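You operate a simulated robot arm through the tools that you are given. There is no shell and no other tool. Be economical: measure what you need, move in short steps, check, and stop when the job is done.

Carry out the task below with a simulated two-armed robot. There is one attempt and no reset: what you move stays moved.

Task
Hold the loop handle and slide its grip to the middle.
Fine: then tighten the handle screw; put the handle in the grey crate and push the crate toward the yellow stop. Set down upright: loop handle.
Where things are to end (x, y in the base frame): grey crate within 0.045 m of [0.85, 0.12].

It is judged by the outcome, as a careful person would: the job done as asked, and still so three seconds after it is handed in. It fails if anything else is knocked over, pushed out of place, dropped, spilled or broken.

Robot
Two 7-joint arms with two-finger parallel grippers on one trunk, on a base that drives. Base frame: it is fixed to the floor where the robot stands at the start and does not move with it; the origin is under the middle of the robot, x ahead of it, y to its left, z up; the surface under the hand at the start is at about z = 0.8. Readings come in m, rad, newtons and seconds.
The left shoulder is at the start at [0.07, 0.163, 1.17], the right one opposite. With the tool pointing down near the work surface each hand reaches from about 0.38 to 0.88 m from the robot's upright axis, wherever it stands, measured 20 degrees to its own side. Places, roughly: grey crate [0.7, 0.1, 0.8]; grip screw [0.5, -0.1, 0.8]; loop grip [0.5, 0.1, 0.9]. Payload 3.43 kg a hand.
The tool frame of a hand sits at the grasp point between the pads (the TCP): z along the fingers, y along the line on which they close. The tips reach 0.034 m beyond it. The gripper opens to 0.128 m. The fingers are 0.024 m wide and 0.012 m thick; the gripper's body (0.048 by 0.13 m) begins 0.096 m behind the TCP.
Orientation is told as [roll, pitch, yaw] about the base's x, y, z axes, in that order, counted from this pose: with the fingers straight down and closing along the base's y, the tool's x points along the base's -x, its y along +y and its z along -z.

Tools
- The arms move only by the tool arm_command. It takes "left_moves", "right_moves" or both (then of equal length, played together; a hand with none holds still); each is a list of rows, each an object (a shift or turn left out is 0, a gripper value left out holds the last) with "delta_pos": the shift along the tool's x, y, z in m, a list of three; "rot": the turn, a rotation vector about the tool's x, y, z in degrees, a list of three; "jaw": the gripper command, from -1 (shut) to 1 (fully open), values between in proportion. In form: [{"delta_pos": [x, y, z], "rot": [rx, ry, rz], "jaw": jaw}, ...]. A call has 1 to 8 rows; each row shifts and turns the commanded pose from where the row before left it, along the tool's axes as they then stand. A row lasts 0.2 s, in which the tool goes at most 0.05 m and 0.15 rad; a call with a longer step from one row to the next is refused whole, and so is a gripper value outside its range. Where a pose cannot be reached the arm comes as near as it can. A force on the tool above 40 N (or 10 N above the force at the start of the call, whichever is more), or a blocked arm, ends the call early, and 0.2 s more pass. The fingers move at their own pace (about 0.153 m/s each) and stop on an object; they squeeze with about 29 N. The grip force told is the motor's: it shows also when the fingers shut on nothing. Time passes only in rows, and 0.2 s behind the last, so rows that do not move let the fingers close. It gives the time, the measured TCP pose, the force on the tool (base axes), the opening and the grip force at its end, in the units of the frame above (readings bear some noise), with the torque about the TCP (base axes, N m) and any sound that the robot's microphone picked up.
- Cameras (640 x 400 px; columns grow to the right, rows downward): "scene" is now at [0.1403, 0.005, 1.3997]; the picture's right is [0.06, -1.00, 0.00], its down [-0.55, -0.03, -0.83] and it looks along [0.83, 0.05, -0.55] (base axes); focal length 290 px, centre (320, 200). "left" rides on the left gripper at [0.076, 0.011, -0.16] in its tool frame; the picture's right is [-0.15, 0.99, 0.00], its down [-0.88, -0.13, -0.46] and it looks along [-0.45, -0.07, 0.89] (tool axes); focal length 234 px, centre (320, 200). "right" rides on the right gripper at [0.076, -0.011, -0.16] in its tool frame; the picture's right is [0.15, 0.99, 0.00], its down [-0.88, 0.13, -0.46] and it looks along [-0.45, 0.07, 0.89] (tool axes); focal length 234 px, centre (320, 200). There is no depth. A picture from a camera that has moved, and an enlarged one, comes with that camera's place and axes in the base frame and with its lens.
- grab_frame(camera): a new picture of that camera. The clock stands still meanwhile.
- move_column(by): slides the trunk up (or, below 0, down) by that many m; the arms and the scene camera ride with it, the base frame stays. It gives what a move gives, with no picture.
- roll_base(legs): drives the robot by 1 to 6 legs, each [ahead, left, turn to the left] in m, m and rad, along the robot's own axes; the way and the turn of a leg run together, so that a leg with both is an arc; at most 1.5 m and 3.142 rad a leg. The arms and the cameras ride along, it lands a little off, and it stops where it bumps. It gives what a move gives.
- aim_head(pan, tilt): turns the head with the scene camera to pan (to the left, within 1.501 rad either way) and tilt (down, from -0.506 to 1.204), counted from straight ahead of the robot. It gives what a move gives.
- inspect(camera, box): a new picture of the part [left, top, right, bottom] of that camera's present view, enlarged. The clock stands still meanwhile.
- finish_job(): hands the job in; it is judged then, once.

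Work in short steps. Places have to be worked out from the pictures, the camera data and where the tool is seen: move nearer, look again, correct. Check each grasp and each placing, and mend what went wrong. You have 120 turns and 88 pictures in all, those below and enlarged ones among them. Open the grippers and draw the arms clear of the work before you hand the job in, unless the task says otherwise; then end with one line.

The tools are called after "Emit:" as name(argument=value, ...) on one line, values as JSON. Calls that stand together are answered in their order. arm_command: Moves the arms, as the interface text tells. Its arguments: {"type":"object","properties":{"left_moves":{"type":"array","items":{"type":"object","properties":{"delta_pos":{"type":"array","items":{"type":"number"}},"rot":{"type":"array","items":{"type":"number"}},"jaw":{"type":"number"}}}},"right_moves":{"type":"array","items":{"type":"object","properties":{"delta_pos":{"type":"array","items":{"type":"number"}},"rot":{"type":"array","items":{"type":"number"}},"jaw":{"type":"number"}}}}},"required":[]} The other tools are called the same way: move_column (by) slides the trunk up or down; roll_base (legs) drives the base; aim_head (pan, tilt) turns the head that bears the scene camera; grab_frame (camera) takes a picture; inspect (camera, box) takes an enlarged picture of a part of a camera's view; finish_job () hands the job in.

At the start:

```text
clock: 0.0
left_tcp_pos: [0.4451, 0.2712, 1.2485]
left_tcp_rot: [0.001, 0.001, 0.001]
left_force: [-0.3, 0.4, 0.5]
left_moment: [0.01, 0.02, 0.04]
left_gripper_width: 0.1282
left_gripper_force: 0.1
right_tcp_pos: [0.5047, -0.1301, 1.2462]
right_tcp_rot: [0.001, 0.0, -0.002]
right_force: [0.4, -0.1, 0.1]
right_moment: [-0.01, 0.01, -0.01]
right_gripper_width: 0.128
right_gripper_force: 0.1
trunk travel left (down, up): [-0.65, 0.29]
robot x, y, heading: [0.0032, 0.0029, -0.006]
head pan, tilt: [0.056, 0.585]
```

scene: 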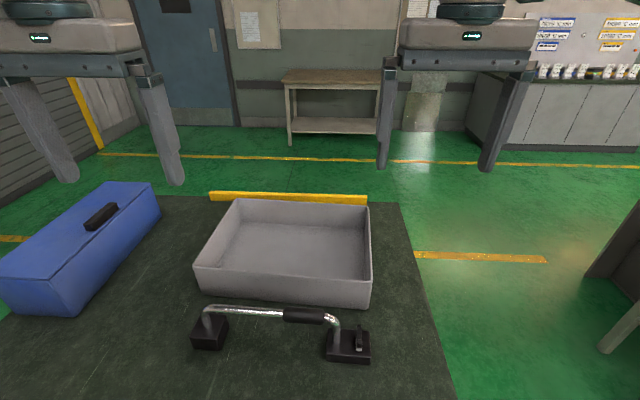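
right: 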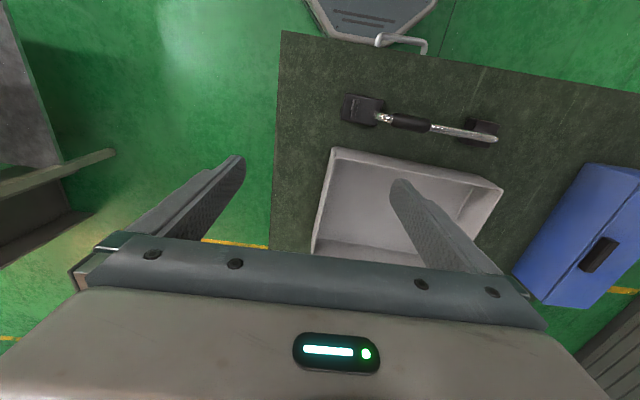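
left: 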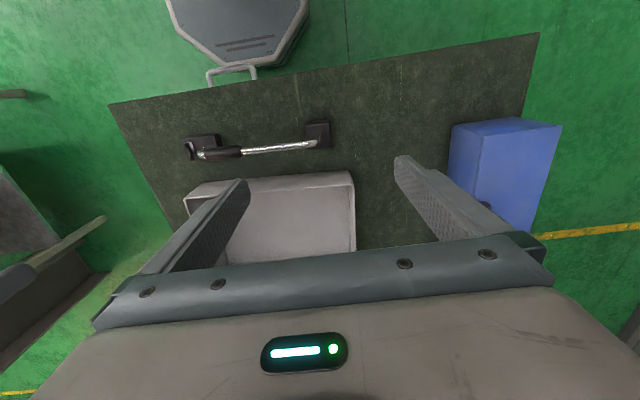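

I see a bar on two black feet, with a black sleeve near the right foot and a small knob or lever on that foot. I'll enlarge it before moving anything.

Emit:
inspect(camera="scene", box=[180, 290, 390, 380])

Emit:
inspect(camera="right", box=[320, 70, 520, 190])

```text
3.05 times, centred on (285, 335) of scene
camera zoom: at [0.1403, 0.005, 1.3997], right [0.06, -1.0, 0.0], down [-0.55, -0.03, -0.83], along [0.83, 0.05, -0.55], focal length 883 px, centre (427, -211)
```

zoom: 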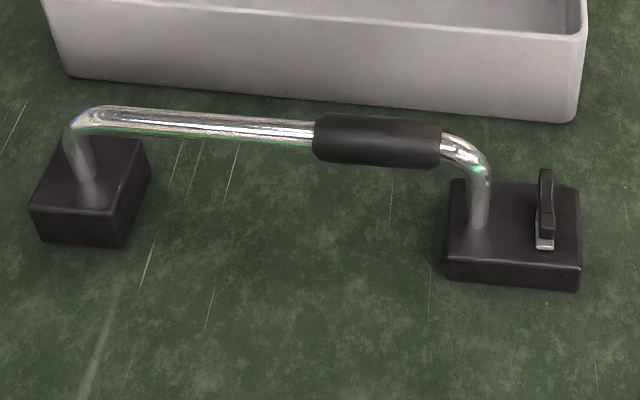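

```text
3.20 times, centred on (420, 130) of right
camera zoom: at [0.4294, -0.1403, 1.4067], right [-0.15, 0.99, 0.0], down [0.88, 0.13, 0.46], along [0.45, 0.07, -0.89], focal length 749 px, centre (0, 424)
```

zoom: 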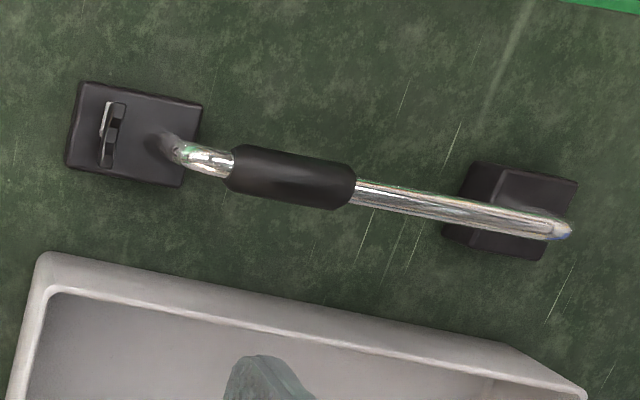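

The sleeve sits at about y 0.02–0.095 and the bar runs about y −0.01 to 0.25 at z≈0.91, so the middle is near y≈0.12. I'll turn both hands to close along x, with their cameras on the outer sides, and come down part way.

Emit:
arm_command(left_moves=[{"rot": [0, 0, 8.5]}, {"rot": [0, 0, 8.5]}, {"rot": [0, 0, 8.5]}, {"rot": [0, 0, 8.5]}, {"rot": [0, 0, 8.5]}, {"rot": [0, 0, 8.5]}, {"rot": [0, 0, 8.5]}, {"rot": [0, 0, 8.5]}], right_moves=[{"rot": [0, 0, -8.5]}, {"rot": [0, 0, -8.5]}, {"rot": [0, 0, -8.5]}, {"rot": [0, 0, -8.5]}, {"rot": [0, 0, -8.5]}, {"rot": [0, 0, -8.5]}, {"rot": [0, 0, -8.5]}, {"rot": [0, 0, -8.5]}])

Emit:
arm_command(left_moves=[{"rot": [0, 0, 8.5]}, {"rot": [0, 0, 8.5]}, {"rot": [0, 0, 8]}, {"delta_pos": [0, 0, 0.04]}, {"delta_pos": [0, 0, 0.04]}, {"delta_pos": [0, 0, 0.04]}], right_moves=[{"rot": [0, 0, -8.5]}, {"rot": [0, 0, -8.5]}, {"rot": [0, 0, -3]}, {"delta_pos": [0, 0, 0.04]}, {"delta_pos": [0, 0, 0.04]}, {"delta_pos": [0, 0, 0.04]}])

```text
clock: 1.8
left_tcp_pos: [0.4451, 0.2713, 1.2491]
left_tcp_rot: [-0.001, 0.0, -1.188]
left_force: [-0.4, -0.7, -0.3]
left_moment: [0.01, 0.02, 0.01]
left_gripper_width: 0.128
left_gripper_force: 0.1
right_tcp_pos: [0.504, -0.1292, 1.2479]
right_tcp_rot: [0.0, 0.0, 1.19]
right_force: [-0.7, 0.9, -0.7]
right_moment: [0.0, 0.0, -0.01]
right_gripper_width: 0.1279
right_gripper_force: 0.1
trunk travel left (down, up): [-0.65, 0.29]
robot x, y, heading: [0.0002, -0.0002, -0.004]
head pan, tilt: [0.056, 0.585]
```

```text
clock: 3.2
left_tcp_pos: [0.4442, 0.2721, 1.1285]
left_tcp_rot: [-0.001, -0.001, -1.621]
left_force: [0.3, -1.0, -0.3]
left_moment: [-0.01, 0.04, 0.04]
left_gripper_width: 0.1279
left_gripper_force: 0.1
right_tcp_pos: [0.4461, -0.1023, 1.1056]
right_tcp_rot: [-0.001, 0.001, 1.536]
right_force: [0.6, -0.5, 0.8]
right_moment: [0.03, 0.04, 0.0]
right_gripper_width: 0.1277
right_gripper_force: 0.1
right hand out of reach, approached as far as the arm can: row 1, 2, 3
trunk travel left (down, up): [-0.65, 0.29]
robot x, y, heading: [-0.0008, 0.0018, -0.002]
head pan, tilt: [0.056, 0.585]
```

Both hands are turned, though the right one drifted because of its reach. I'll look through the two wrist cameras and the scene camera.

Emit:
grab_frame(camera="right")

Emit:
grab_frame(camera="left")

Emit:
grab_frame(camera="scene")

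```text
82 pictures are left
camera right: at [0.455, -0.1791, 1.2644], right [-0.99, -0.11, 0.0], down [-0.1, 0.88, 0.46], along [-0.05, 0.45, -0.89], focal length 234 px, centre (320, 200)
```

right: 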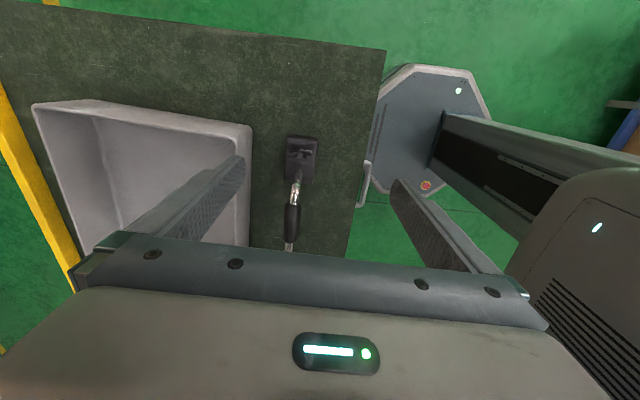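

```text
81 pictures are left
camera left: at [0.4603, 0.3453, 1.2876], right [0.98, -0.2, 0.0], down [-0.17, -0.87, 0.46], along [-0.09, -0.45, -0.89], focal length 234 px, centre (320, 200)
```

left: 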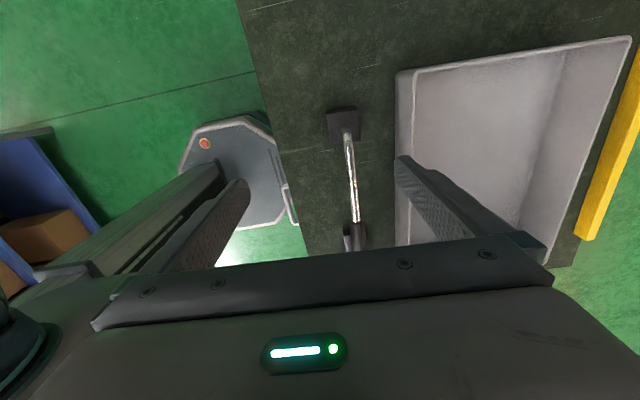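

```text
80 pictures are left
camera scene: at [0.1418, 0.0049, 1.3997], right [0.06, -1.0, 0.0], down [-0.55, -0.03, -0.83], along [0.83, 0.05, -0.55], focal length 290 px, centre (320, 200)
```

scene: 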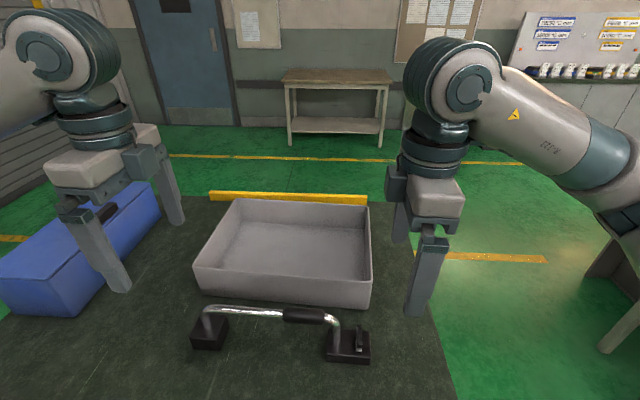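

The handle line is consistent across the cameras: the bar runs from (0.479, 0.016) to (0.487, 0.26). I'll bring both hands over it at z≈1.0.

Emit:
arm_command(left_moves=[{"delta_pos": [-0.011, 0.011, 0.032]}, {"delta_pos": [-0.011, 0.011, 0.032]}, {"delta_pos": [-0.011, 0.011, 0.032]}, {"delta_pos": [-0.011, 0.011, 0.032]}, {}], right_moves=[{"delta_pos": [-0.0345, -0.007, 0.025]}, {"delta_pos": [-0.0345, -0.007, 0.025]}, {"delta_pos": [-0.0345, -0.007, 0.025]}, {"delta_pos": [-0.0345, -0.007, 0.025]}, {}])

Emit:
grab_frame(camera="right")

Emit:
grab_frame(camera="left")

Emit:
grab_frame(camera="scene")

```text
clock: 4.4
left_tcp_pos: [0.4847, 0.2246, 0.9993]
left_tcp_rot: [0.002, 0.0, -1.621]
left_force: [-1.3, -1.5, 0.1]
left_moment: [0.01, -0.02, 0.01]
left_gripper_width: 0.1281
left_gripper_force: 0.0
right_tcp_pos: [0.4794, 0.0349, 1.0057]
right_tcp_rot: [0.0, -0.001, 1.535]
right_force: [-1.2, -1.0, -0.1]
right_moment: [0.03, 0.0, 0.0]
right_gripper_width: 0.1281
right_gripper_force: 0.1
trunk travel left (down, up): [-0.65, 0.29]
robot x, y, heading: [-0.0003, 0.0027, -0.0]
head pan, tilt: [0.056, 0.585]
```

```text
79 pictures are left
camera right: at [0.4873, -0.041, 1.1652], right [-0.99, -0.11, 0.0], down [-0.1, 0.88, 0.46], along [-0.05, 0.45, -0.89], focal length 234 px, centre (320, 200)
```

right: 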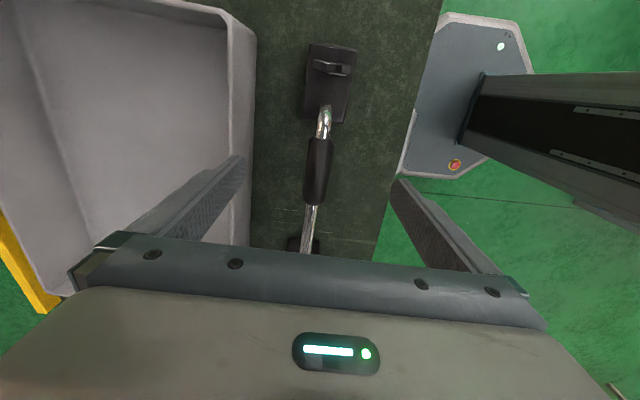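

```text
78 pictures are left
camera left: at [0.4991, 0.2996, 1.1593], right [0.98, -0.2, 0.0], down [-0.18, -0.87, 0.46], along [-0.09, -0.45, -0.89], focal length 234 px, centre (320, 200)
```

left: 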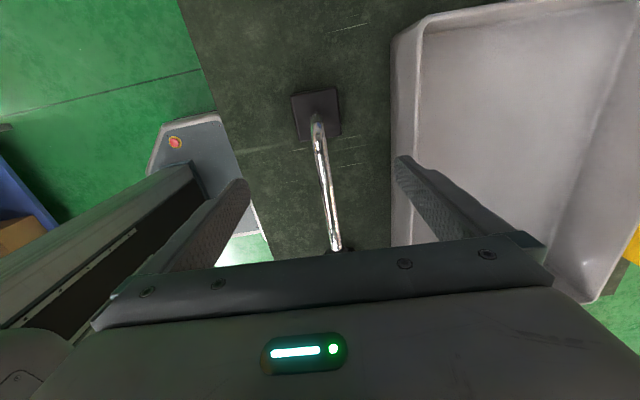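

```text
77 pictures are left
camera scene: at [0.139, 0.0039, 1.3999], right [0.06, -1.0, 0.0], down [-0.55, -0.03, -0.83], along [0.83, 0.05, -0.55], focal length 290 px, centre (320, 200)
```

scene: 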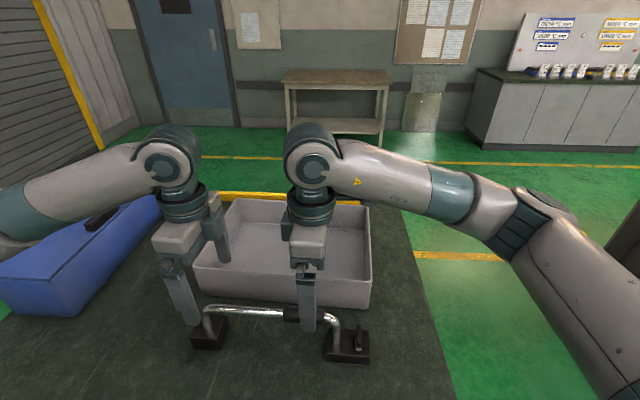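

Bar height works out to about 0.905, and both hands are centred over it. I'll part-close to keep clear of the crate, then descend.

Emit:
arm_command(left_moves=[{"jaw": 0.0, "delta_pos": [0, 0.002, 0.01]}, {"delta_pos": [0, 0, 0.025]}, {"delta_pos": [0, 0, 0.025]}, {"delta_pos": [0, 0, 0.02]}, {"delta_pos": [0, 0, 0.014]}, {}], right_moves=[{"jaw": 0.0, "delta_pos": [0, 0, 0.012]}, {"delta_pos": [0, 0, 0.025]}, {"delta_pos": [0, 0, 0.025]}, {"delta_pos": [0, 0, 0.025]}, {"delta_pos": [0, 0, 0.014]}, {}])

Emit:
grab_frame(camera="scene")

```text
clock: 5.8
left_tcp_pos: [0.4874, 0.2239, 0.9067]
left_tcp_rot: [-0.002, -0.001, -1.622]
left_force: [0.6, 0.3, 0.1]
left_moment: [-0.04, -0.03, 0.0]
left_gripper_width: 0.064
left_gripper_force: 0.0
right_tcp_pos: [0.4806, 0.0352, 0.9034]
right_tcp_rot: [0.002, 0.0, 1.535]
right_force: [-0.8, -0.6, -0.5]
right_moment: [0.03, -0.01, 0.02]
right_gripper_width: 0.0639
right_gripper_force: 0.1
trunk travel left (down, up): [-0.65, 0.29]
robot x, y, heading: [0.0022, 0.002, 0.001]
head pan, tilt: [0.056, 0.585]
```

```text
76 pictures are left
camera scene: at [0.1402, 0.0049, 1.3997], right [0.06, -1.0, 0.0], down [-0.55, -0.03, -0.83], along [0.83, 0.05, -0.55], focal length 290 px, centre (320, 200)
```

scene: 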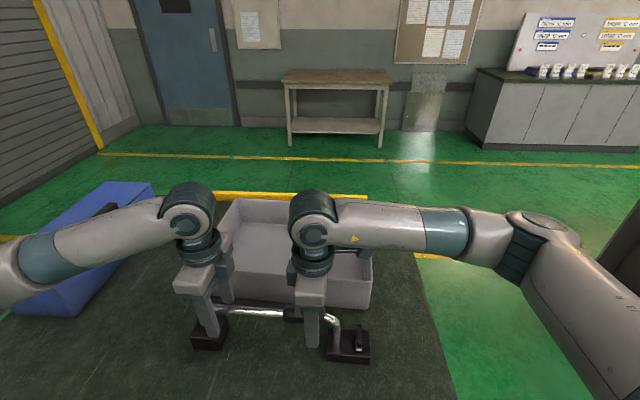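

Both hands straddle the bar. I'll close the left on the bar first, then the right on the sleeve.

Emit:
arm_command(left_moves=[{"jaw": -1}, {}, {}, {}, {}, {}], right_moves=[{}, {}, {"jaw": -1}, {}, {}, {}])

Emit:
inspect(camera="scene", box=[170, 240, 390, 380])

```text
clock: 7.2
left_tcp_pos: [0.4881, 0.2251, 0.9071]
left_tcp_rot: [-0.001, -0.001, -1.622]
left_force: [3.9, -0.4, 0.4]
left_moment: [0.06, 0.0, 0.62]
left_gripper_width: 0.0165
left_gripper_force: 28.9
right_tcp_pos: [0.481, 0.0359, 0.9032]
right_tcp_rot: [0.0, 0.001, 1.537]
right_force: [-5.9, 0.6, 1.0]
right_moment: [0.04, -0.01, 0.07]
right_gripper_width: 0.0288
right_gripper_force: 29.5
trunk travel left (down, up): [-0.65, 0.29]
robot x, y, heading: [-0.0025, 0.0016, 0.003]
head pan, tilt: [0.056, 0.585]
```

```text
2.86 times, centred on (280, 310) of scene
camera zoom: at [0.1406, 0.0052, 1.3996], right [0.06, -1.0, 0.0], down [-0.55, -0.03, -0.83], along [0.83, 0.05, -0.55], focal length 828 px, centre (434, -114)
```

zoom: 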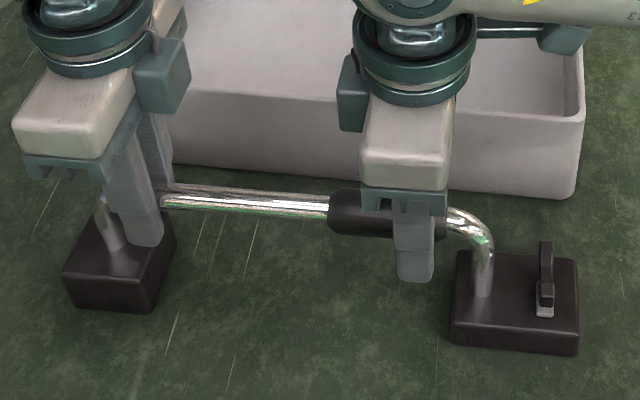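

Both grasps hold: 16.5 mm on the bar and 28.8 mm on the sleeve. I'll slide the sleeve along the bar by 0.05 m, then check.

Emit:
arm_command(right_moves=[{"delta_pos": [-0.01, 0, 0]}, {"delta_pos": [-0.01, 0, 0]}, {"delta_pos": [-0.01, 0, 0]}, {"delta_pos": [-0.01, 0, 0]}, {"delta_pos": [-0.01, 0, 0]}, {}])

Emit:
inspect(camera="scene", box=[170, 240, 390, 380])

```text
clock: 8.6
left_tcp_pos: [0.4875, 0.2245, 0.906]
left_tcp_rot: [0.0, -0.001, -1.623]
left_force: [-1.7, 1.5, 0.3]
left_moment: [0.55, -0.07, 0.19]
left_gripper_width: 0.0165
left_gripper_force: 29.1
right_tcp_pos: [0.4818, 0.0836, 0.9022]
right_tcp_rot: [0.001, -0.001, 1.535]
right_force: [1.7, -0.3, -0.1]
right_moment: [-0.29, 0.03, -0.4]
right_gripper_width: 0.0289
right_gripper_force: 28.9
trunk travel left (down, up): [-0.65, 0.29]
robot x, y, heading: [-0.0001, 0.0027, 0.003]
head pan, tilt: [0.056, 0.585]
```

```text
2.86 times, centred on (280, 310) of scene
camera zoom: at [0.1409, 0.005, 1.3995], right [0.06, -1.0, 0.0], down [-0.55, -0.03, -0.83], along [0.83, 0.05, -0.55], focal length 828 px, centre (434, -114)
```

zoom: 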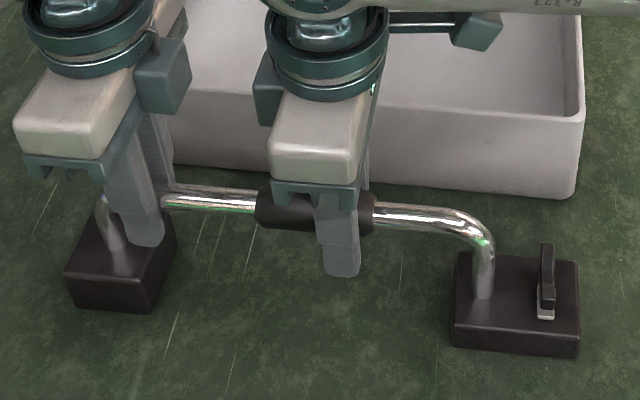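

The sleeve centre is now at y≈0.106 and the bar ends are at about 0.258 and −0.015, which puts the middle at ≈0.1215. I'll slide another 0.0155 m.

Emit:
arm_command(right_moves=[{"delta_pos": [-0.008, 0, 0]}, {"delta_pos": [-0.0075, 0, 0]}, {}])

Emit:
inspect(camera="scene", box=[170, 240, 390, 380])

Emit:
grab_frame(camera="right")

```text
clock: 9.4
left_tcp_pos: [0.488, 0.2247, 0.9073]
left_tcp_rot: [-0.001, 0.001, -1.623]
left_force: [2.9, 20.9, 0.1]
left_moment: [0.15, -0.03, 0.27]
left_gripper_width: 0.0168
left_gripper_force: 28.3
right_tcp_pos: [0.4828, 0.0997, 0.9032]
right_tcp_rot: [0.0, 0.002, 1.533]
right_force: [-2.0, -22.8, 0.1]
right_moment: [-0.07, -0.04, -0.18]
right_gripper_width: 0.029
right_gripper_force: 28.4
trunk travel left (down, up): [-0.65, 0.29]
robot x, y, heading: [-0.0011, 0.0033, 0.003]
head pan, tilt: [0.056, 0.585]
```

```text
2.86 times, centred on (280, 310) of scene
camera zoom: at [0.1405, 0.0046, 1.3997], right [0.06, -1.0, 0.0], down [-0.55, -0.03, -0.83], along [0.83, 0.05, -0.55], focal length 828 px, centre (434, -114)
```

zoom: 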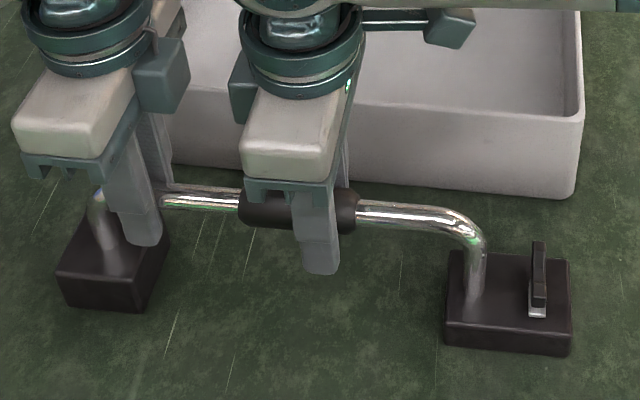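

```text
72 pictures are left
camera right: at [0.4914, 0.0228, 1.0627], right [-0.99, -0.11, 0.0], down [-0.1, 0.89, 0.45], along [-0.05, 0.45, -0.89], focal length 234 px, centre (320, 200)
```

right: 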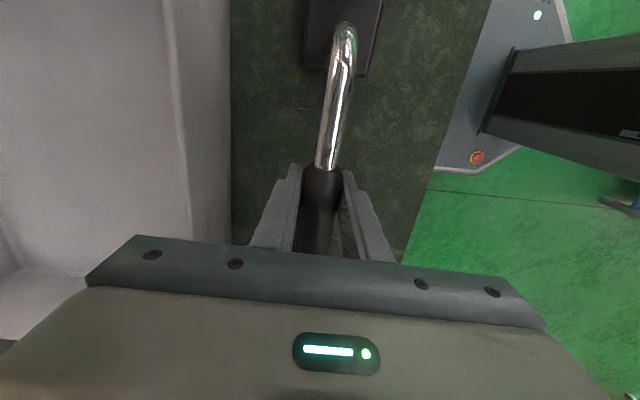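

The slide met resistance (±22 N) and the handle slipped about 5 mm through the left hand, so the sleeve may be at a stop or detent. I'll release and lift the right hand, then measure where the sleeve is on the bar.

Emit:
arm_command(right_moves=[{"delta_pos": [0.004, 0, 0]}, {"jaw": 0.0}, {}, {"delta_pos": [0, 0, -0.04]}, {"delta_pos": [0, 0, -0.04]}, {"delta_pos": [0.03, 0, -0.03]}, {"delta_pos": [0.04, 0, -0.02]}, {"delta_pos": [0.04, 0, 0]}])

Emit:
inspect(camera="scene", box=[170, 240, 390, 380])

Emit:
grab_frame(camera="right")

```text
clock: 11.2
left_tcp_pos: [0.4877, 0.2238, 0.906]
left_tcp_rot: [0.002, 0.002, -1.62]
left_force: [-0.7, -2.2, 1.7]
left_moment: [0.9, -0.03, 0.13]
left_gripper_width: 0.0168
left_gripper_force: 28.9
right_tcp_pos: [0.4794, -0.0178, 1.0324]
right_tcp_rot: [0.001, 0.0, 1.536]
right_force: [-0.2, 1.3, 0.1]
right_moment: [0.01, 0.0, 0.01]
right_gripper_width: 0.064
right_gripper_force: 0.0
trunk travel left (down, up): [-0.65, 0.29]
robot x, y, heading: [0.0027, 0.0015, -0.002]
head pan, tilt: [0.056, 0.585]
```

```text
2.86 times, centred on (280, 310) of scene
camera zoom: at [0.1404, 0.0035, 1.3997], right [0.06, -1.0, 0.0], down [-0.55, -0.03, -0.83], along [0.83, 0.05, -0.55], focal length 828 px, centre (434, -114)
```

zoom: 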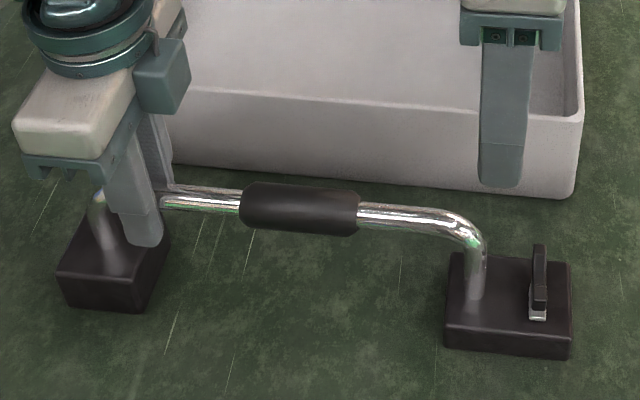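

```text
70 pictures are left
camera right: at [0.4882, -0.0937, 1.1916], right [-0.99, -0.11, 0.0], down [-0.1, 0.88, 0.46], along [-0.05, 0.45, -0.89], focal length 234 px, centre (320, 200)
```

right: 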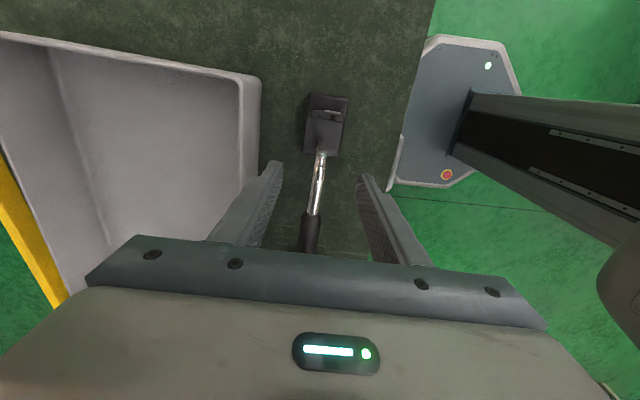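

By measurement the sleeve is still about 9 mm right of the middle. I'll regrasp it near its centre and try the last bit slowly, watching the forces.

Emit:
arm_command(right_moves=[{"delta_pos": [-0.04, 0, 0.01]}, {"delta_pos": [-0.04, 0, 0.03]}, {"delta_pos": [-0.03, 0, 0.03]}, {"delta_pos": [0, 0, 0.03]}, {"delta_pos": [0, 0, 0.028]}, {"jaw": -1}, {}, {}])

Emit:
arm_command(right_moves=[{"delta_pos": [-0.003, 0, 0]}, {"delta_pos": [-0.003, 0, 0]}, {"delta_pos": [-0.003, 0, 0]}])

Emit:
inspect(camera="scene", box=[170, 240, 390, 380])

```text
clock: 13.0
left_tcp_pos: [0.487, 0.2227, 0.9068]
left_tcp_rot: [0.0, 0.001, -1.621]
left_force: [-7.2, 2.0, 6.1]
left_moment: [-0.15, 0.03, -0.13]
left_gripper_width: 0.0167
left_gripper_force: 29.1
right_tcp_pos: [0.48, 0.0978, 0.9046]
right_tcp_rot: [0.0, 0.0, 1.534]
right_force: [6.7, 0.4, 0.7]
right_moment: [0.2, -0.04, -0.5]
right_gripper_width: 0.029
right_gripper_force: 28.8
trunk travel left (down, up): [-0.65, 0.29]
robot x, y, heading: [0.0005, -0.0025, -0.001]
head pan, tilt: [0.056, 0.585]
```

```text
clock: 13.8
left_tcp_pos: [0.4887, 0.2262, 0.9055]
left_tcp_rot: [0.0, 0.002, -1.62]
left_force: [-0.2, 20.9, 2.1]
left_moment: [0.04, 0.01, 0.13]
left_gripper_width: 0.0167
left_gripper_force: 29.2
right_tcp_pos: [0.4825, 0.1052, 0.9039]
right_tcp_rot: [0.002, 0.004, 1.536]
right_force: [0.7, -22.2, -0.6]
right_moment: [-0.19, -0.01, -0.3]
right_gripper_width: 0.0294
right_gripper_force: 29.4
trunk travel left (down, up): [-0.65, 0.29]
robot x, y, heading: [-0.0025, -0.0031, -0.002]
head pan, tilt: [0.056, 0.585]
```

```text
2.86 times, centred on (280, 310) of scene
camera zoom: at [0.1406, 0.0049, 1.3996], right [0.06, -1.0, 0.0], down [-0.55, -0.03, -0.83], along [0.83, 0.05, -0.55], focal length 828 px, centre (434, -114)
```

zoom: 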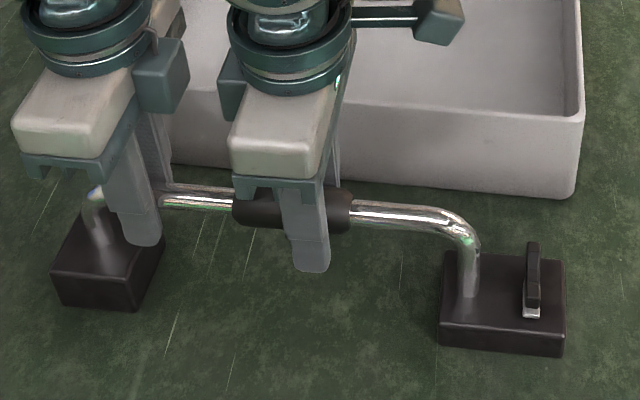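

The sleeve resisted again at about the same place. To tell a hard stop from friction, I'll back off 6 mm and read the force.

Emit:
arm_command(right_moves=[{"delta_pos": [0.003, 0, 0]}, {"delta_pos": [0.003, 0, 0]}, {"delta_pos": [0.003, 0, 0]}])

Emit:
arm_command(right_moves=[{"delta_pos": [0.003, 0, 0]}, {"delta_pos": [0.003, 0, 0]}, {}])

Emit:
inspect(camera="scene", box=[170, 240, 390, 380])

```text
clock: 14.6
left_tcp_pos: [0.4892, 0.2234, 0.9067]
left_tcp_rot: [-0.001, -0.003, -1.623]
left_force: [-0.6, -4.6, 3.0]
left_moment: [-0.85, 0.02, 0.17]
left_gripper_width: 0.0169
left_gripper_force: 29.1
right_tcp_pos: [0.4826, 0.0986, 0.9058]
right_tcp_rot: [0.001, -0.002, 1.537]
right_force: [1.0, 4.3, -3.1]
right_moment: [0.38, 0.02, -0.21]
right_gripper_width: 0.0292
right_gripper_force: 28.8
trunk travel left (down, up): [-0.65, 0.29]
robot x, y, heading: [-0.0007, -0.0022, -0.001]
head pan, tilt: [0.056, 0.585]
```

```text
clock: 15.4
left_tcp_pos: [0.4885, 0.2247, 0.9056]
left_tcp_rot: [0.0, 0.0, -1.62]
left_force: [0.9, -1.7, 3.0]
left_moment: [-0.49, -0.03, 0.32]
left_gripper_width: 0.0167
left_gripper_force: 29.1
right_tcp_pos: [0.4815, 0.0907, 0.906]
right_tcp_rot: [0.002, 0.0, 1.536]
right_force: [-0.7, 0.2, -0.3]
right_moment: [0.65, -0.05, -0.22]
right_gripper_width: 0.0294
right_gripper_force: 29.0
trunk travel left (down, up): [-0.65, 0.29]
robot x, y, heading: [-0.0024, 0.0021, -0.0]
head pan, tilt: [0.056, 0.585]
```

```text
2.86 times, centred on (280, 310) of scene
camera zoom: at [0.1406, 0.0047, 1.3997], right [0.06, -1.0, 0.0], down [-0.55, -0.03, -0.83], along [0.83, 0.05, -0.55], focal length 828 px, centre (434, -114)
```

zoom: 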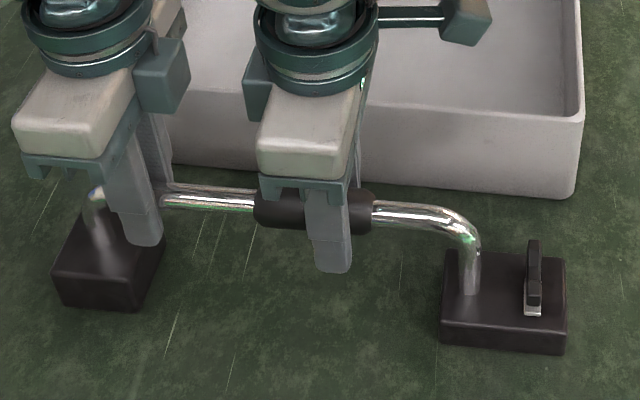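

The sleeve moves back freely (3–4 N), so there is a hard stop at the same bar position each time, close to the visual middle. I'll slide it gently up to just touch that stop.

Emit:
arm_command(right_moves=[{"delta_pos": [-0.004, 0, 0]}, {"delta_pos": [-0.004, 0, 0]}, {"delta_pos": [-0.004, 0, 0]}, {}])

Emit:
arm_command(right_moves=[{"jaw": 0.0}, {}, {"delta_pos": [0, 0, -0.04]}, {"delta_pos": [0, 0, -0.04]}, {"delta_pos": [0.03, 0, -0.03]}, {"delta_pos": [0.04, 0, -0.02]}, {"delta_pos": [0.045, 0, 0]}, {"delta_pos": [0.045, 0, 0]}])

Emit:
inspect(camera="scene", box=[170, 240, 390, 380])

Emit:
grab_frame(camera="right")

```text
clock: 16.4
left_tcp_pos: [0.4884, 0.224, 0.9059]
left_tcp_rot: [-0.001, -0.001, -1.624]
left_force: [2.8, 2.6, 5.0]
left_moment: [0.69, -0.04, 0.51]
left_gripper_width: 0.0167
left_gripper_force: 29.8
right_tcp_pos: [0.4829, 0.1039, 0.9066]
right_tcp_rot: [0.002, 0.0, 1.537]
right_force: [-2.8, -1.0, -1.7]
right_moment: [-0.63, 0.0, -0.22]
right_gripper_width: 0.0293
right_gripper_force: 29.1
trunk travel left (down, up): [-0.65, 0.29]
robot x, y, heading: [0.0018, -0.0011, 0.003]
head pan, tilt: [0.056, 0.585]
```

```text
clock: 18.2
left_tcp_pos: [0.4882, 0.2237, 0.9067]
left_tcp_rot: [-0.001, 0.003, -1.621]
left_force: [-0.2, -1.7, 0.2]
left_moment: [0.22, -0.05, 0.01]
left_gripper_width: 0.0168
left_gripper_force: 29.2
right_tcp_pos: [0.4787, -0.0599, 1.0359]
right_tcp_rot: [0.002, -0.001, 1.535]
right_force: [0.4, -0.4, -0.6]
right_moment: [0.03, 0.02, 0.03]
right_gripper_width: 0.0639
right_gripper_force: 0.1
trunk travel left (down, up): [-0.65, 0.29]
robot x, y, heading: [-0.0022, 0.0011, -0.004]
head pan, tilt: [0.056, 0.585]
```

```text
2.86 times, centred on (280, 310) of scene
camera zoom: at [0.1408, 0.0032, 1.3996], right [0.06, -1.0, 0.0], down [-0.55, -0.03, -0.83], along [0.83, 0.05, -0.55], focal length 828 px, centre (434, -114)
```

zoom: 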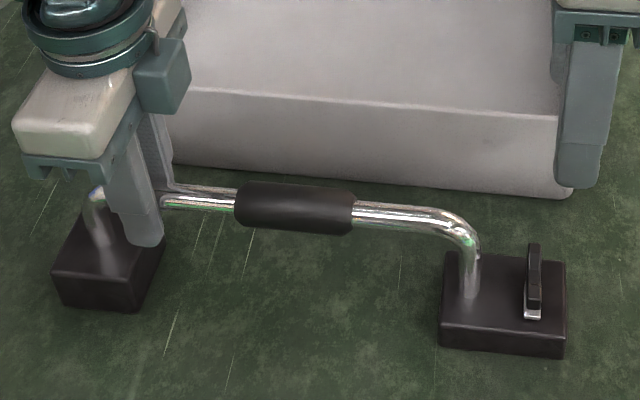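

```text
66 pictures are left
camera right: at [0.4877, -0.1361, 1.1957], right [-0.99, -0.11, 0.0], down [-0.1, 0.88, 0.46], along [-0.05, 0.45, -0.89], focal length 234 px, centre (320, 200)
```

right: 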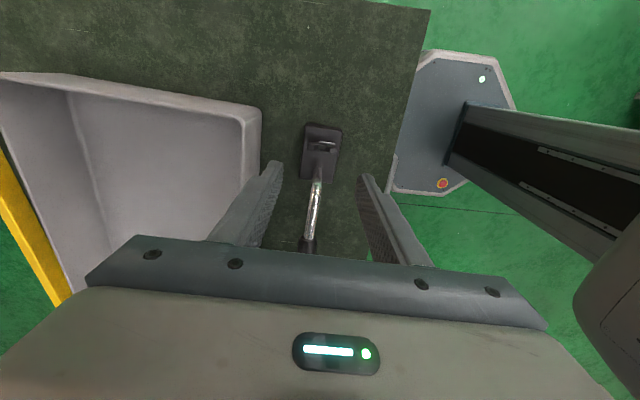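

The sleeve is about centred against the stop. Next I look closely at the screw on the right foot.

Emit:
inspect(camera="right", box=[280, 110, 380, 190])

Emit:
inspect(camera="scene", box=[315, 315, 380, 370])

```text
5.00 times, centred on (330, 150) of right
camera zoom: at [0.4877, -0.1361, 1.1957], right [-0.99, -0.11, 0.0], down [-0.1, 0.88, 0.46], along [-0.05, 0.45, -0.89], focal length 1171 px, centre (270, 450)
```

zoom: 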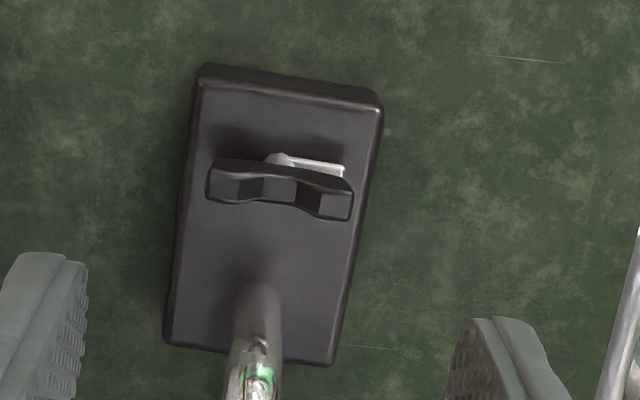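

```text
7.27 times, centred on (348, 342) of scene
camera zoom: at [0.1408, 0.0032, 1.3996], right [0.06, -1.0, 0.0], down [-0.55, -0.03, -0.83], along [0.83, 0.05, -0.55], focal length 2108 px, centre (120, -836)
```

zoom: 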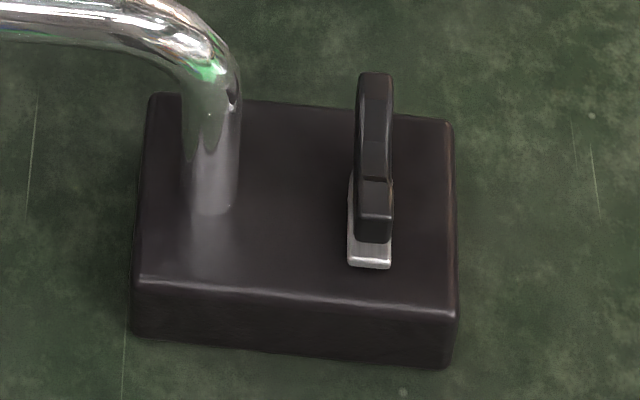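

The screw is a wing knob with its wing along x at about (0.477, −0.051), foot top ≈0.83 and wing top ≈0.87. I'll turn the right hand to yaw 0 above it with the fingers part-open.

Emit:
arm_command(right_moves=[{"rot": [0, 0, 8.5], "jaw": -0.35}, {"rot": [0, 0, 8.5]}, {"rot": [0, 0, 8.5]}, {"rot": [0, 0, 8.5]}, {"rot": [0, 0, 8.5]}, {"rot": [0, 0, 8.5]}, {"rot": [0, 0, 8.5]}, {"rot": [0, 0, 8.5]}])

Emit:
arm_command(right_moves=[{"rot": [0, 0, 8.5]}, {"rot": [0, 0, 8.5]}, {"rot": [0, 0, 3]}, {}])

Emit:
grab_frame(camera="right")

```text
clock: 20.0
left_tcp_pos: [0.4872, 0.2241, 0.9059]
left_tcp_rot: [0.001, 0.0, -1.62]
left_force: [0.3, -1.3, -1.4]
left_moment: [0.02, 0.0, -0.02]
left_gripper_width: 0.0162
left_gripper_force: 28.9
right_tcp_pos: [0.4771, -0.0565, 1.0364]
right_tcp_rot: [0.001, -0.001, 0.347]
right_force: [0.9, -0.1, -0.4]
right_moment: [0.02, 0.03, -0.05]
right_gripper_width: 0.0416
right_gripper_force: 0.1
trunk travel left (down, up): [-0.65, 0.29]
robot x, y, heading: [0.0001, 0.0002, -0.001]
head pan, tilt: [0.056, 0.585]
```

```text
clock: 21.0
left_tcp_pos: [0.489, 0.2239, 0.9068]
left_tcp_rot: [-0.001, 0.0, -1.621]
left_force: [-0.2, -0.6, -1.0]
left_moment: [-0.04, 0.0, 0.01]
left_gripper_width: 0.0165
left_gripper_force: 28.7
right_tcp_pos: [0.477, -0.0571, 1.0363]
right_tcp_rot: [0.002, -0.001, -0.002]
right_force: [-0.3, -0.3, 0.2]
right_moment: [0.03, 0.02, -0.01]
right_gripper_width: 0.0412
right_gripper_force: 0.0
trunk travel left (down, up): [-0.65, 0.29]
robot x, y, heading: [-0.0001, 0.0025, -0.001]
head pan, tilt: [0.056, 0.585]
```

```text
63 pictures are left
camera right: at [0.4008, -0.0681, 1.195], right [-0.15, 0.99, 0.0], down [0.88, 0.13, 0.46], along [0.45, 0.07, -0.89], focal length 234 px, centre (320, 200)
```

right: 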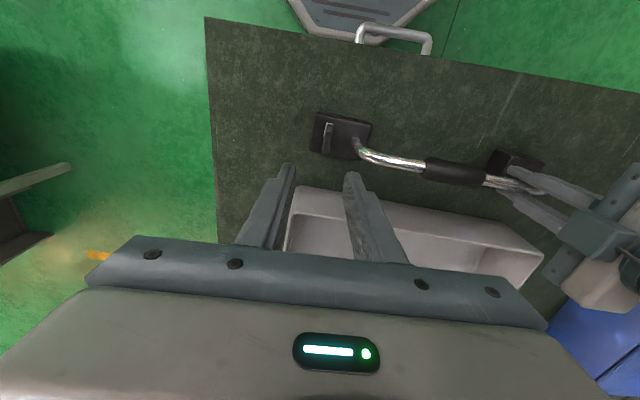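

Emit:
inspect(camera="right", box=[270, 90, 410, 190])

```text
4.00 times, centred on (340, 140) of right
camera zoom: at [0.4008, -0.0681, 1.195], right [-0.15, 0.99, 0.0], down [0.88, 0.13, 0.46], along [0.45, 0.07, -0.89], focal length 937 px, centre (240, 440)
```

zoom: 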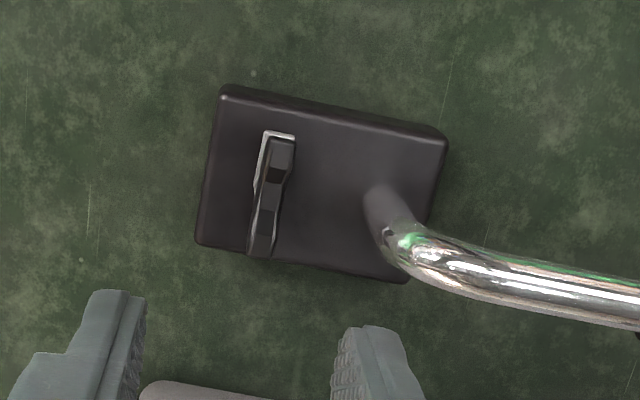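

The wing is aligned with x at about (0.476, −0.048). I'll shift 9 mm left and descend until the tips are just above it, then check.

Emit:
arm_command(right_moves=[{"delta_pos": [0, 0.009, 0.03]}, {"delta_pos": [0, 0, 0.04]}, {"delta_pos": [0, 0, 0.04]}, {"delta_pos": [0, 0, 0.02]}, {}])

Emit:
inspect(camera="right", box=[220, 90, 420, 260])

Emit:
inspect(camera="scene", box=[280, 260, 400, 370])

```text
clock: 22.2
left_tcp_pos: [0.4879, 0.2238, 0.9058]
left_tcp_rot: [0.001, -0.002, -1.623]
left_force: [-0.1, 0.3, -0.1]
left_moment: [-0.07, 0.02, 0.05]
left_gripper_width: 0.0165
left_gripper_force: 28.6
right_tcp_pos: [0.4754, -0.0447, 0.9071]
right_tcp_rot: [0.001, -0.001, -0.001]
right_force: [0.2, 0.2, 0.1]
right_moment: [-0.03, 0.0, -0.02]
right_gripper_width: 0.0417
right_gripper_force: 0.0
trunk travel left (down, up): [-0.65, 0.29]
robot x, y, heading: [-0.0014, 0.0032, 0.002]
head pan, tilt: [0.056, 0.585]
```

```text
2.35 times, centred on (320, 175) of right
camera zoom: at [0.4001, -0.0565, 1.066], right [-0.15, 0.99, 0.0], down [0.88, 0.13, 0.46], along [0.45, 0.07, -0.89], focal length 551 px, centre (320, 259)
```

zoom: 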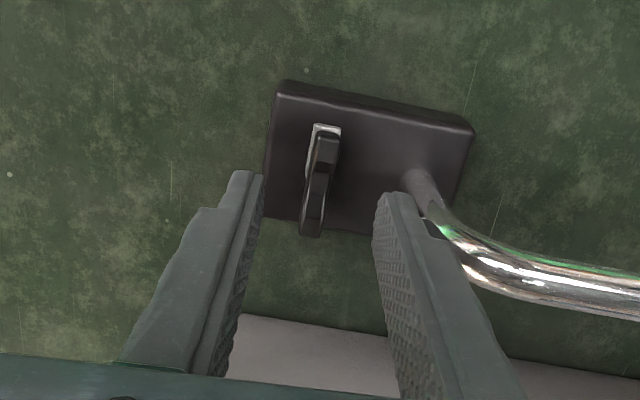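

```text
3.64 times, centred on (340, 315) of scene
camera zoom: at [0.1408, 0.0053, 1.3996], right [0.06, -1.0, 0.0], down [-0.55, -0.03, -0.83], along [0.83, 0.05, -0.55], focal length 1054 px, centre (247, -218)
```

zoom: 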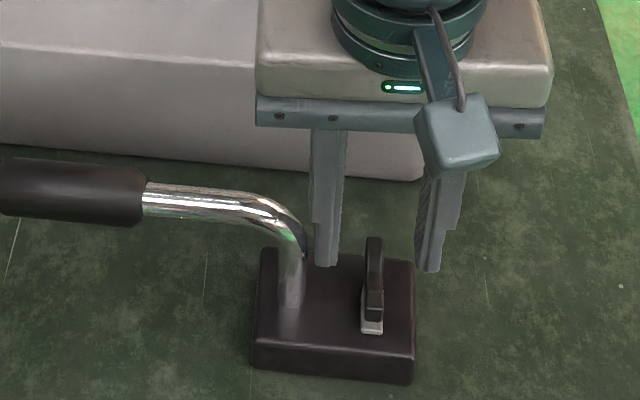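

The fingers straddle the wing with it about 2 mm left of centre, and the upright is clear. I'll narrow the opening and descend 0.03 m.

Emit:
arm_command(right_moves=[{"delta_pos": [0, 0.002, 0], "jaw": -0.5}, {"delta_pos": [0, 0, 0.01]}, {"delta_pos": [0, 0, 0.01]}, {"delta_pos": [0, 0, 0.01]}, {}])

Emit:
inspect(camera="right", box=[220, 90, 420, 260])

Emit:
inspect(camera="scene", box=[280, 260, 400, 370])

```text
clock: 23.4
left_tcp_pos: [0.4886, 0.2243, 0.907]
left_tcp_rot: [0.0, 0.001, -1.623]
left_force: [0.9, 0.7, -0.2]
left_moment: [-0.04, 0.01, 0.01]
left_gripper_width: 0.0167
left_gripper_force: 29.2
right_tcp_pos: [0.4768, -0.0463, 0.8767]
right_tcp_rot: [0.001, 0.0, 0.001]
right_force: [0.3, 0.4, 0.3]
right_moment: [0.0, 0.0, 0.0]
right_gripper_width: 0.0319
right_gripper_force: 0.1
trunk travel left (down, up): [-0.65, 0.29]
robot x, y, heading: [-0.0005, 0.0015, 0.0]
head pan, tilt: [0.056, 0.585]
```

```text
2.35 times, centred on (320, 175) of right
camera zoom: at [0.4002, -0.0574, 1.0361], right [-0.15, 0.99, 0.0], down [0.88, 0.13, 0.46], along [0.45, 0.07, -0.89], focal length 551 px, centre (320, 259)
```

zoom: 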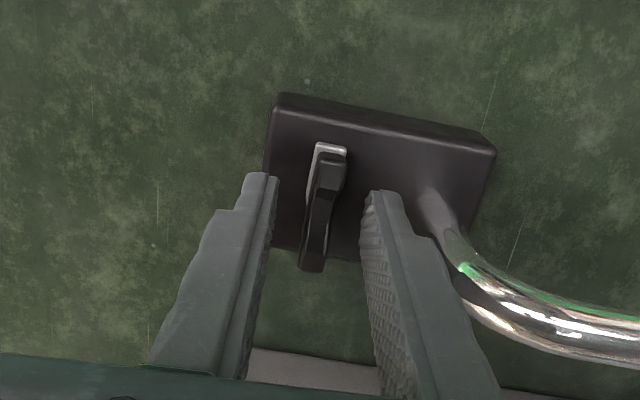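

```text
3.64 times, centred on (340, 315) of scene
camera zoom: at [0.1408, 0.0053, 1.3996], right [0.06, -1.0, 0.0], down [-0.55, -0.03, -0.83], along [0.83, 0.05, -0.55], focal length 1054 px, centre (247, -218)
```

zoom: 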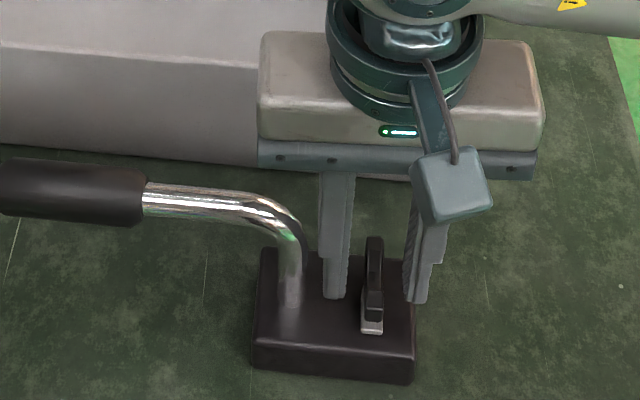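

The tips are now about 13 mm below the wing top. I'll go 6 mm lower and 2 mm toward the robot, then close on the wing.

Emit:
arm_command(right_moves=[{"delta_pos": [0.002, 0, 0.006]}, {}, {"jaw": -1}, {}, {}])

Emit:
inspect(camera="right", box=[220, 90, 420, 260])

```text
clock: 24.6
left_tcp_pos: [0.4885, 0.2241, 0.9061]
left_tcp_rot: [-0.001, -0.001, -1.624]
left_force: [-3.1, -4.3, 0.3]
left_moment: [-0.01, -0.01, 0.07]
left_gripper_width: 0.0165
left_gripper_force: 28.7
right_tcp_pos: [0.475, -0.0456, 0.8701]
right_tcp_rot: [0.001, 0.001, 0.0]
right_force: [2.5, 5.5, -0.4]
right_moment: [0.12, 0.0, -0.7]
right_gripper_width: 0.0102
right_gripper_force: 29.0
trunk travel left (down, up): [-0.65, 0.29]
robot x, y, heading: [0.0016, -0.0027, -0.003]
head pan, tilt: [0.056, 0.585]
```

```text
2.35 times, centred on (320, 175) of right
camera zoom: at [0.3992, -0.0578, 1.0296], right [-0.15, 0.99, 0.0], down [0.88, 0.13, 0.46], along [0.45, 0.07, -0.89], focal length 551 px, centre (320, 259)
```

zoom: 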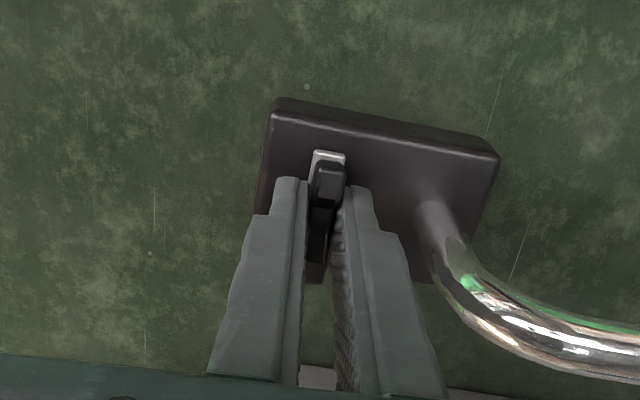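

The wing is held at 10 mm. I'll turn clockwise seen from above (tool +z) and watch the torque.

Emit:
arm_command(right_moves=[{"rot": [0, 0, 6]}, {"rot": [0, 0, 6]}, {"rot": [0, 0, 6]}, {"rot": [0, 0, 6]}, {}])

Emit:
inspect(camera="right", box=[220, 90, 420, 260])

```text
clock: 25.8
left_tcp_pos: [0.4881, 0.2242, 0.9074]
left_tcp_rot: [-0.001, 0.0, -1.622]
left_force: [0.3, -3.0, -0.5]
left_moment: [-0.31, -0.01, 0.04]
left_gripper_width: 0.0166
left_gripper_force: 29.2
right_tcp_pos: [0.4747, -0.046, 0.8702]
right_tcp_rot: [0.001, 0.0, -0.421]
right_force: [0.0, 2.1, 0.6]
right_moment: [0.09, -0.03, -0.02]
right_gripper_width: 0.0096
right_gripper_force: 29.2
trunk travel left (down, up): [-0.65, 0.29]
robot x, y, heading: [-0.0028, -0.0003, -0.003]
head pan, tilt: [0.056, 0.585]
```

```text
2.35 times, centred on (320, 175) of right
camera zoom: at [0.401, -0.0255, 1.0297], right [0.27, 0.96, 0.0], down [0.86, -0.24, 0.45], along [0.44, -0.12, -0.89], focal length 551 px, centre (320, 259)
```

zoom: 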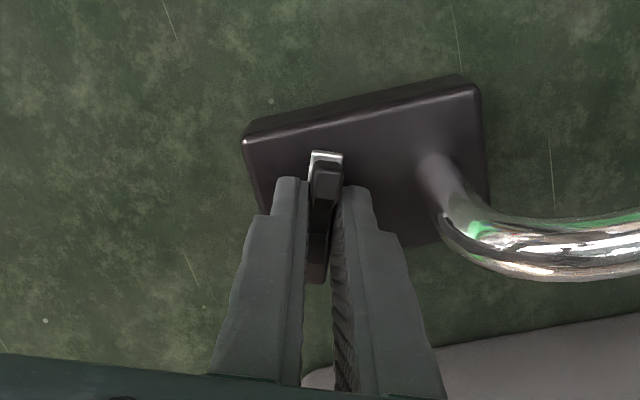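

The knob turns with the fingers (24° so far, little torque). I'll keep going.

Emit:
arm_command(right_moves=[{"rot": [0, 0, 6]}, {"rot": [0, 0, 6]}, {"rot": [0, 0, 6]}, {"rot": [0, 0, 6]}, {}])

Emit:
arm_command(right_moves=[{"rot": [0, 0, 6]}, {"rot": [0, 0, 6]}, {"rot": [0, 0, 6]}, {"rot": [0, 0, 6]}, {}])

Emit:
inspect(camera="right", box=[220, 90, 420, 260])

```text
clock: 27.0
left_tcp_pos: [0.4878, 0.2249, 0.9065]
left_tcp_rot: [0.0, -0.001, -1.621]
left_force: [0.8, 0.7, -1.2]
left_moment: [0.45, 0.05, 0.1]
left_gripper_width: 0.0165
left_gripper_force: 28.8
right_tcp_pos: [0.4739, -0.0455, 0.8707]
right_tcp_rot: [0.002, -0.001, -0.84]
right_force: [4.5, -3.8, 22.3]
right_moment: [0.04, 0.05, 0.02]
right_gripper_width: 0.0093
right_gripper_force: 29.0
trunk travel left (down, up): [-0.65, 0.29]
robot x, y, heading: [-0.0028, -0.0007, 0.003]
head pan, tilt: [0.056, 0.585]
```

```text
clock: 28.2
left_tcp_pos: [0.4889, 0.225, 0.9065]
left_tcp_rot: [0.001, -0.001, -1.623]
left_force: [-0.9, 1.5, -0.1]
left_moment: [0.48, -0.03, 0.01]
left_gripper_width: 0.0169
left_gripper_force: 29.0
right_tcp_pos: [0.4747, -0.0464, 0.8697]
right_tcp_rot: [0.003, -0.001, -1.258]
right_force: [9.5, -5.1, 24.8]
right_moment: [-0.26, -0.27, 0.01]
right_gripper_width: 0.0096
right_gripper_force: 28.9
trunk travel left (down, up): [-0.65, 0.29]
robot x, y, heading: [-0.0009, -0.0012, -0.004]
head pan, tilt: [0.056, 0.585]
```

```text
2.35 times, centred on (320, 175) of right
camera zoom: at [0.44, 0.0226, 1.0293], right [0.9, 0.44, 0.0], down [0.39, -0.8, 0.46], along [0.2, -0.41, -0.89], focal length 551 px, centre (320, 259)
```

zoom: 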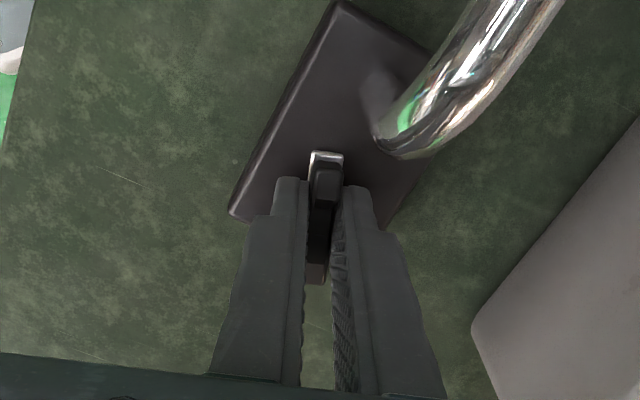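

Turning is free, but a vertical force of about 24 N has built up. I'll look from the scene camera before going on.

Emit:
inspect(camera="scene", box=[290, 260, 410, 370])

Emit:
grab_frame(camera="scene")

```text
3.64 times, centred on (350, 315) of scene
camera zoom: at [0.1401, 0.0052, 1.3998], right [0.06, -1.0, 0.0], down [-0.55, -0.03, -0.83], along [0.83, 0.05, -0.55], focal length 1054 px, centre (211, -218)
```

zoom: 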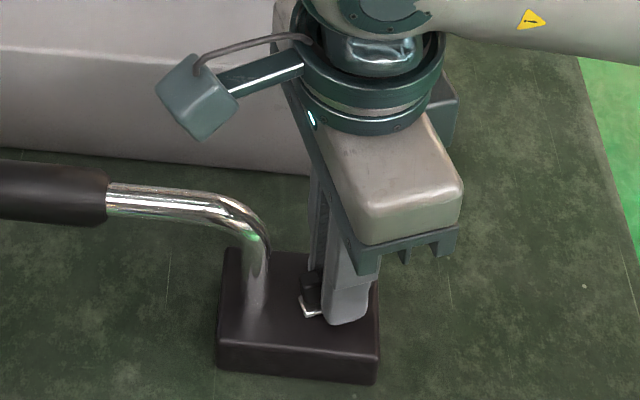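

```text
53 pictures are left
camera scene: at [0.1401, 0.0052, 1.3998], right [0.06, -1.0, 0.0], down [-0.55, -0.03, -0.83], along [0.83, 0.05, -0.55], focal length 290 px, centre (320, 200)
```

scene: 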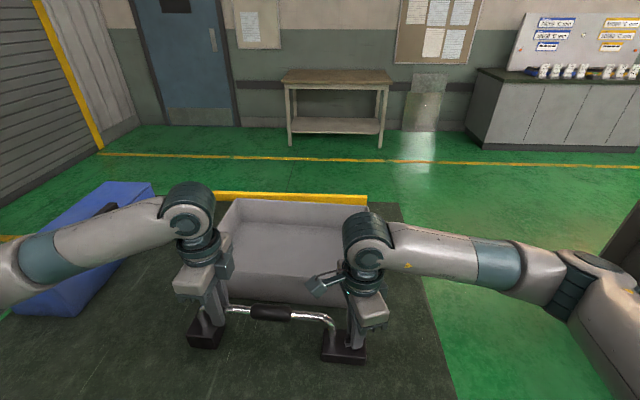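

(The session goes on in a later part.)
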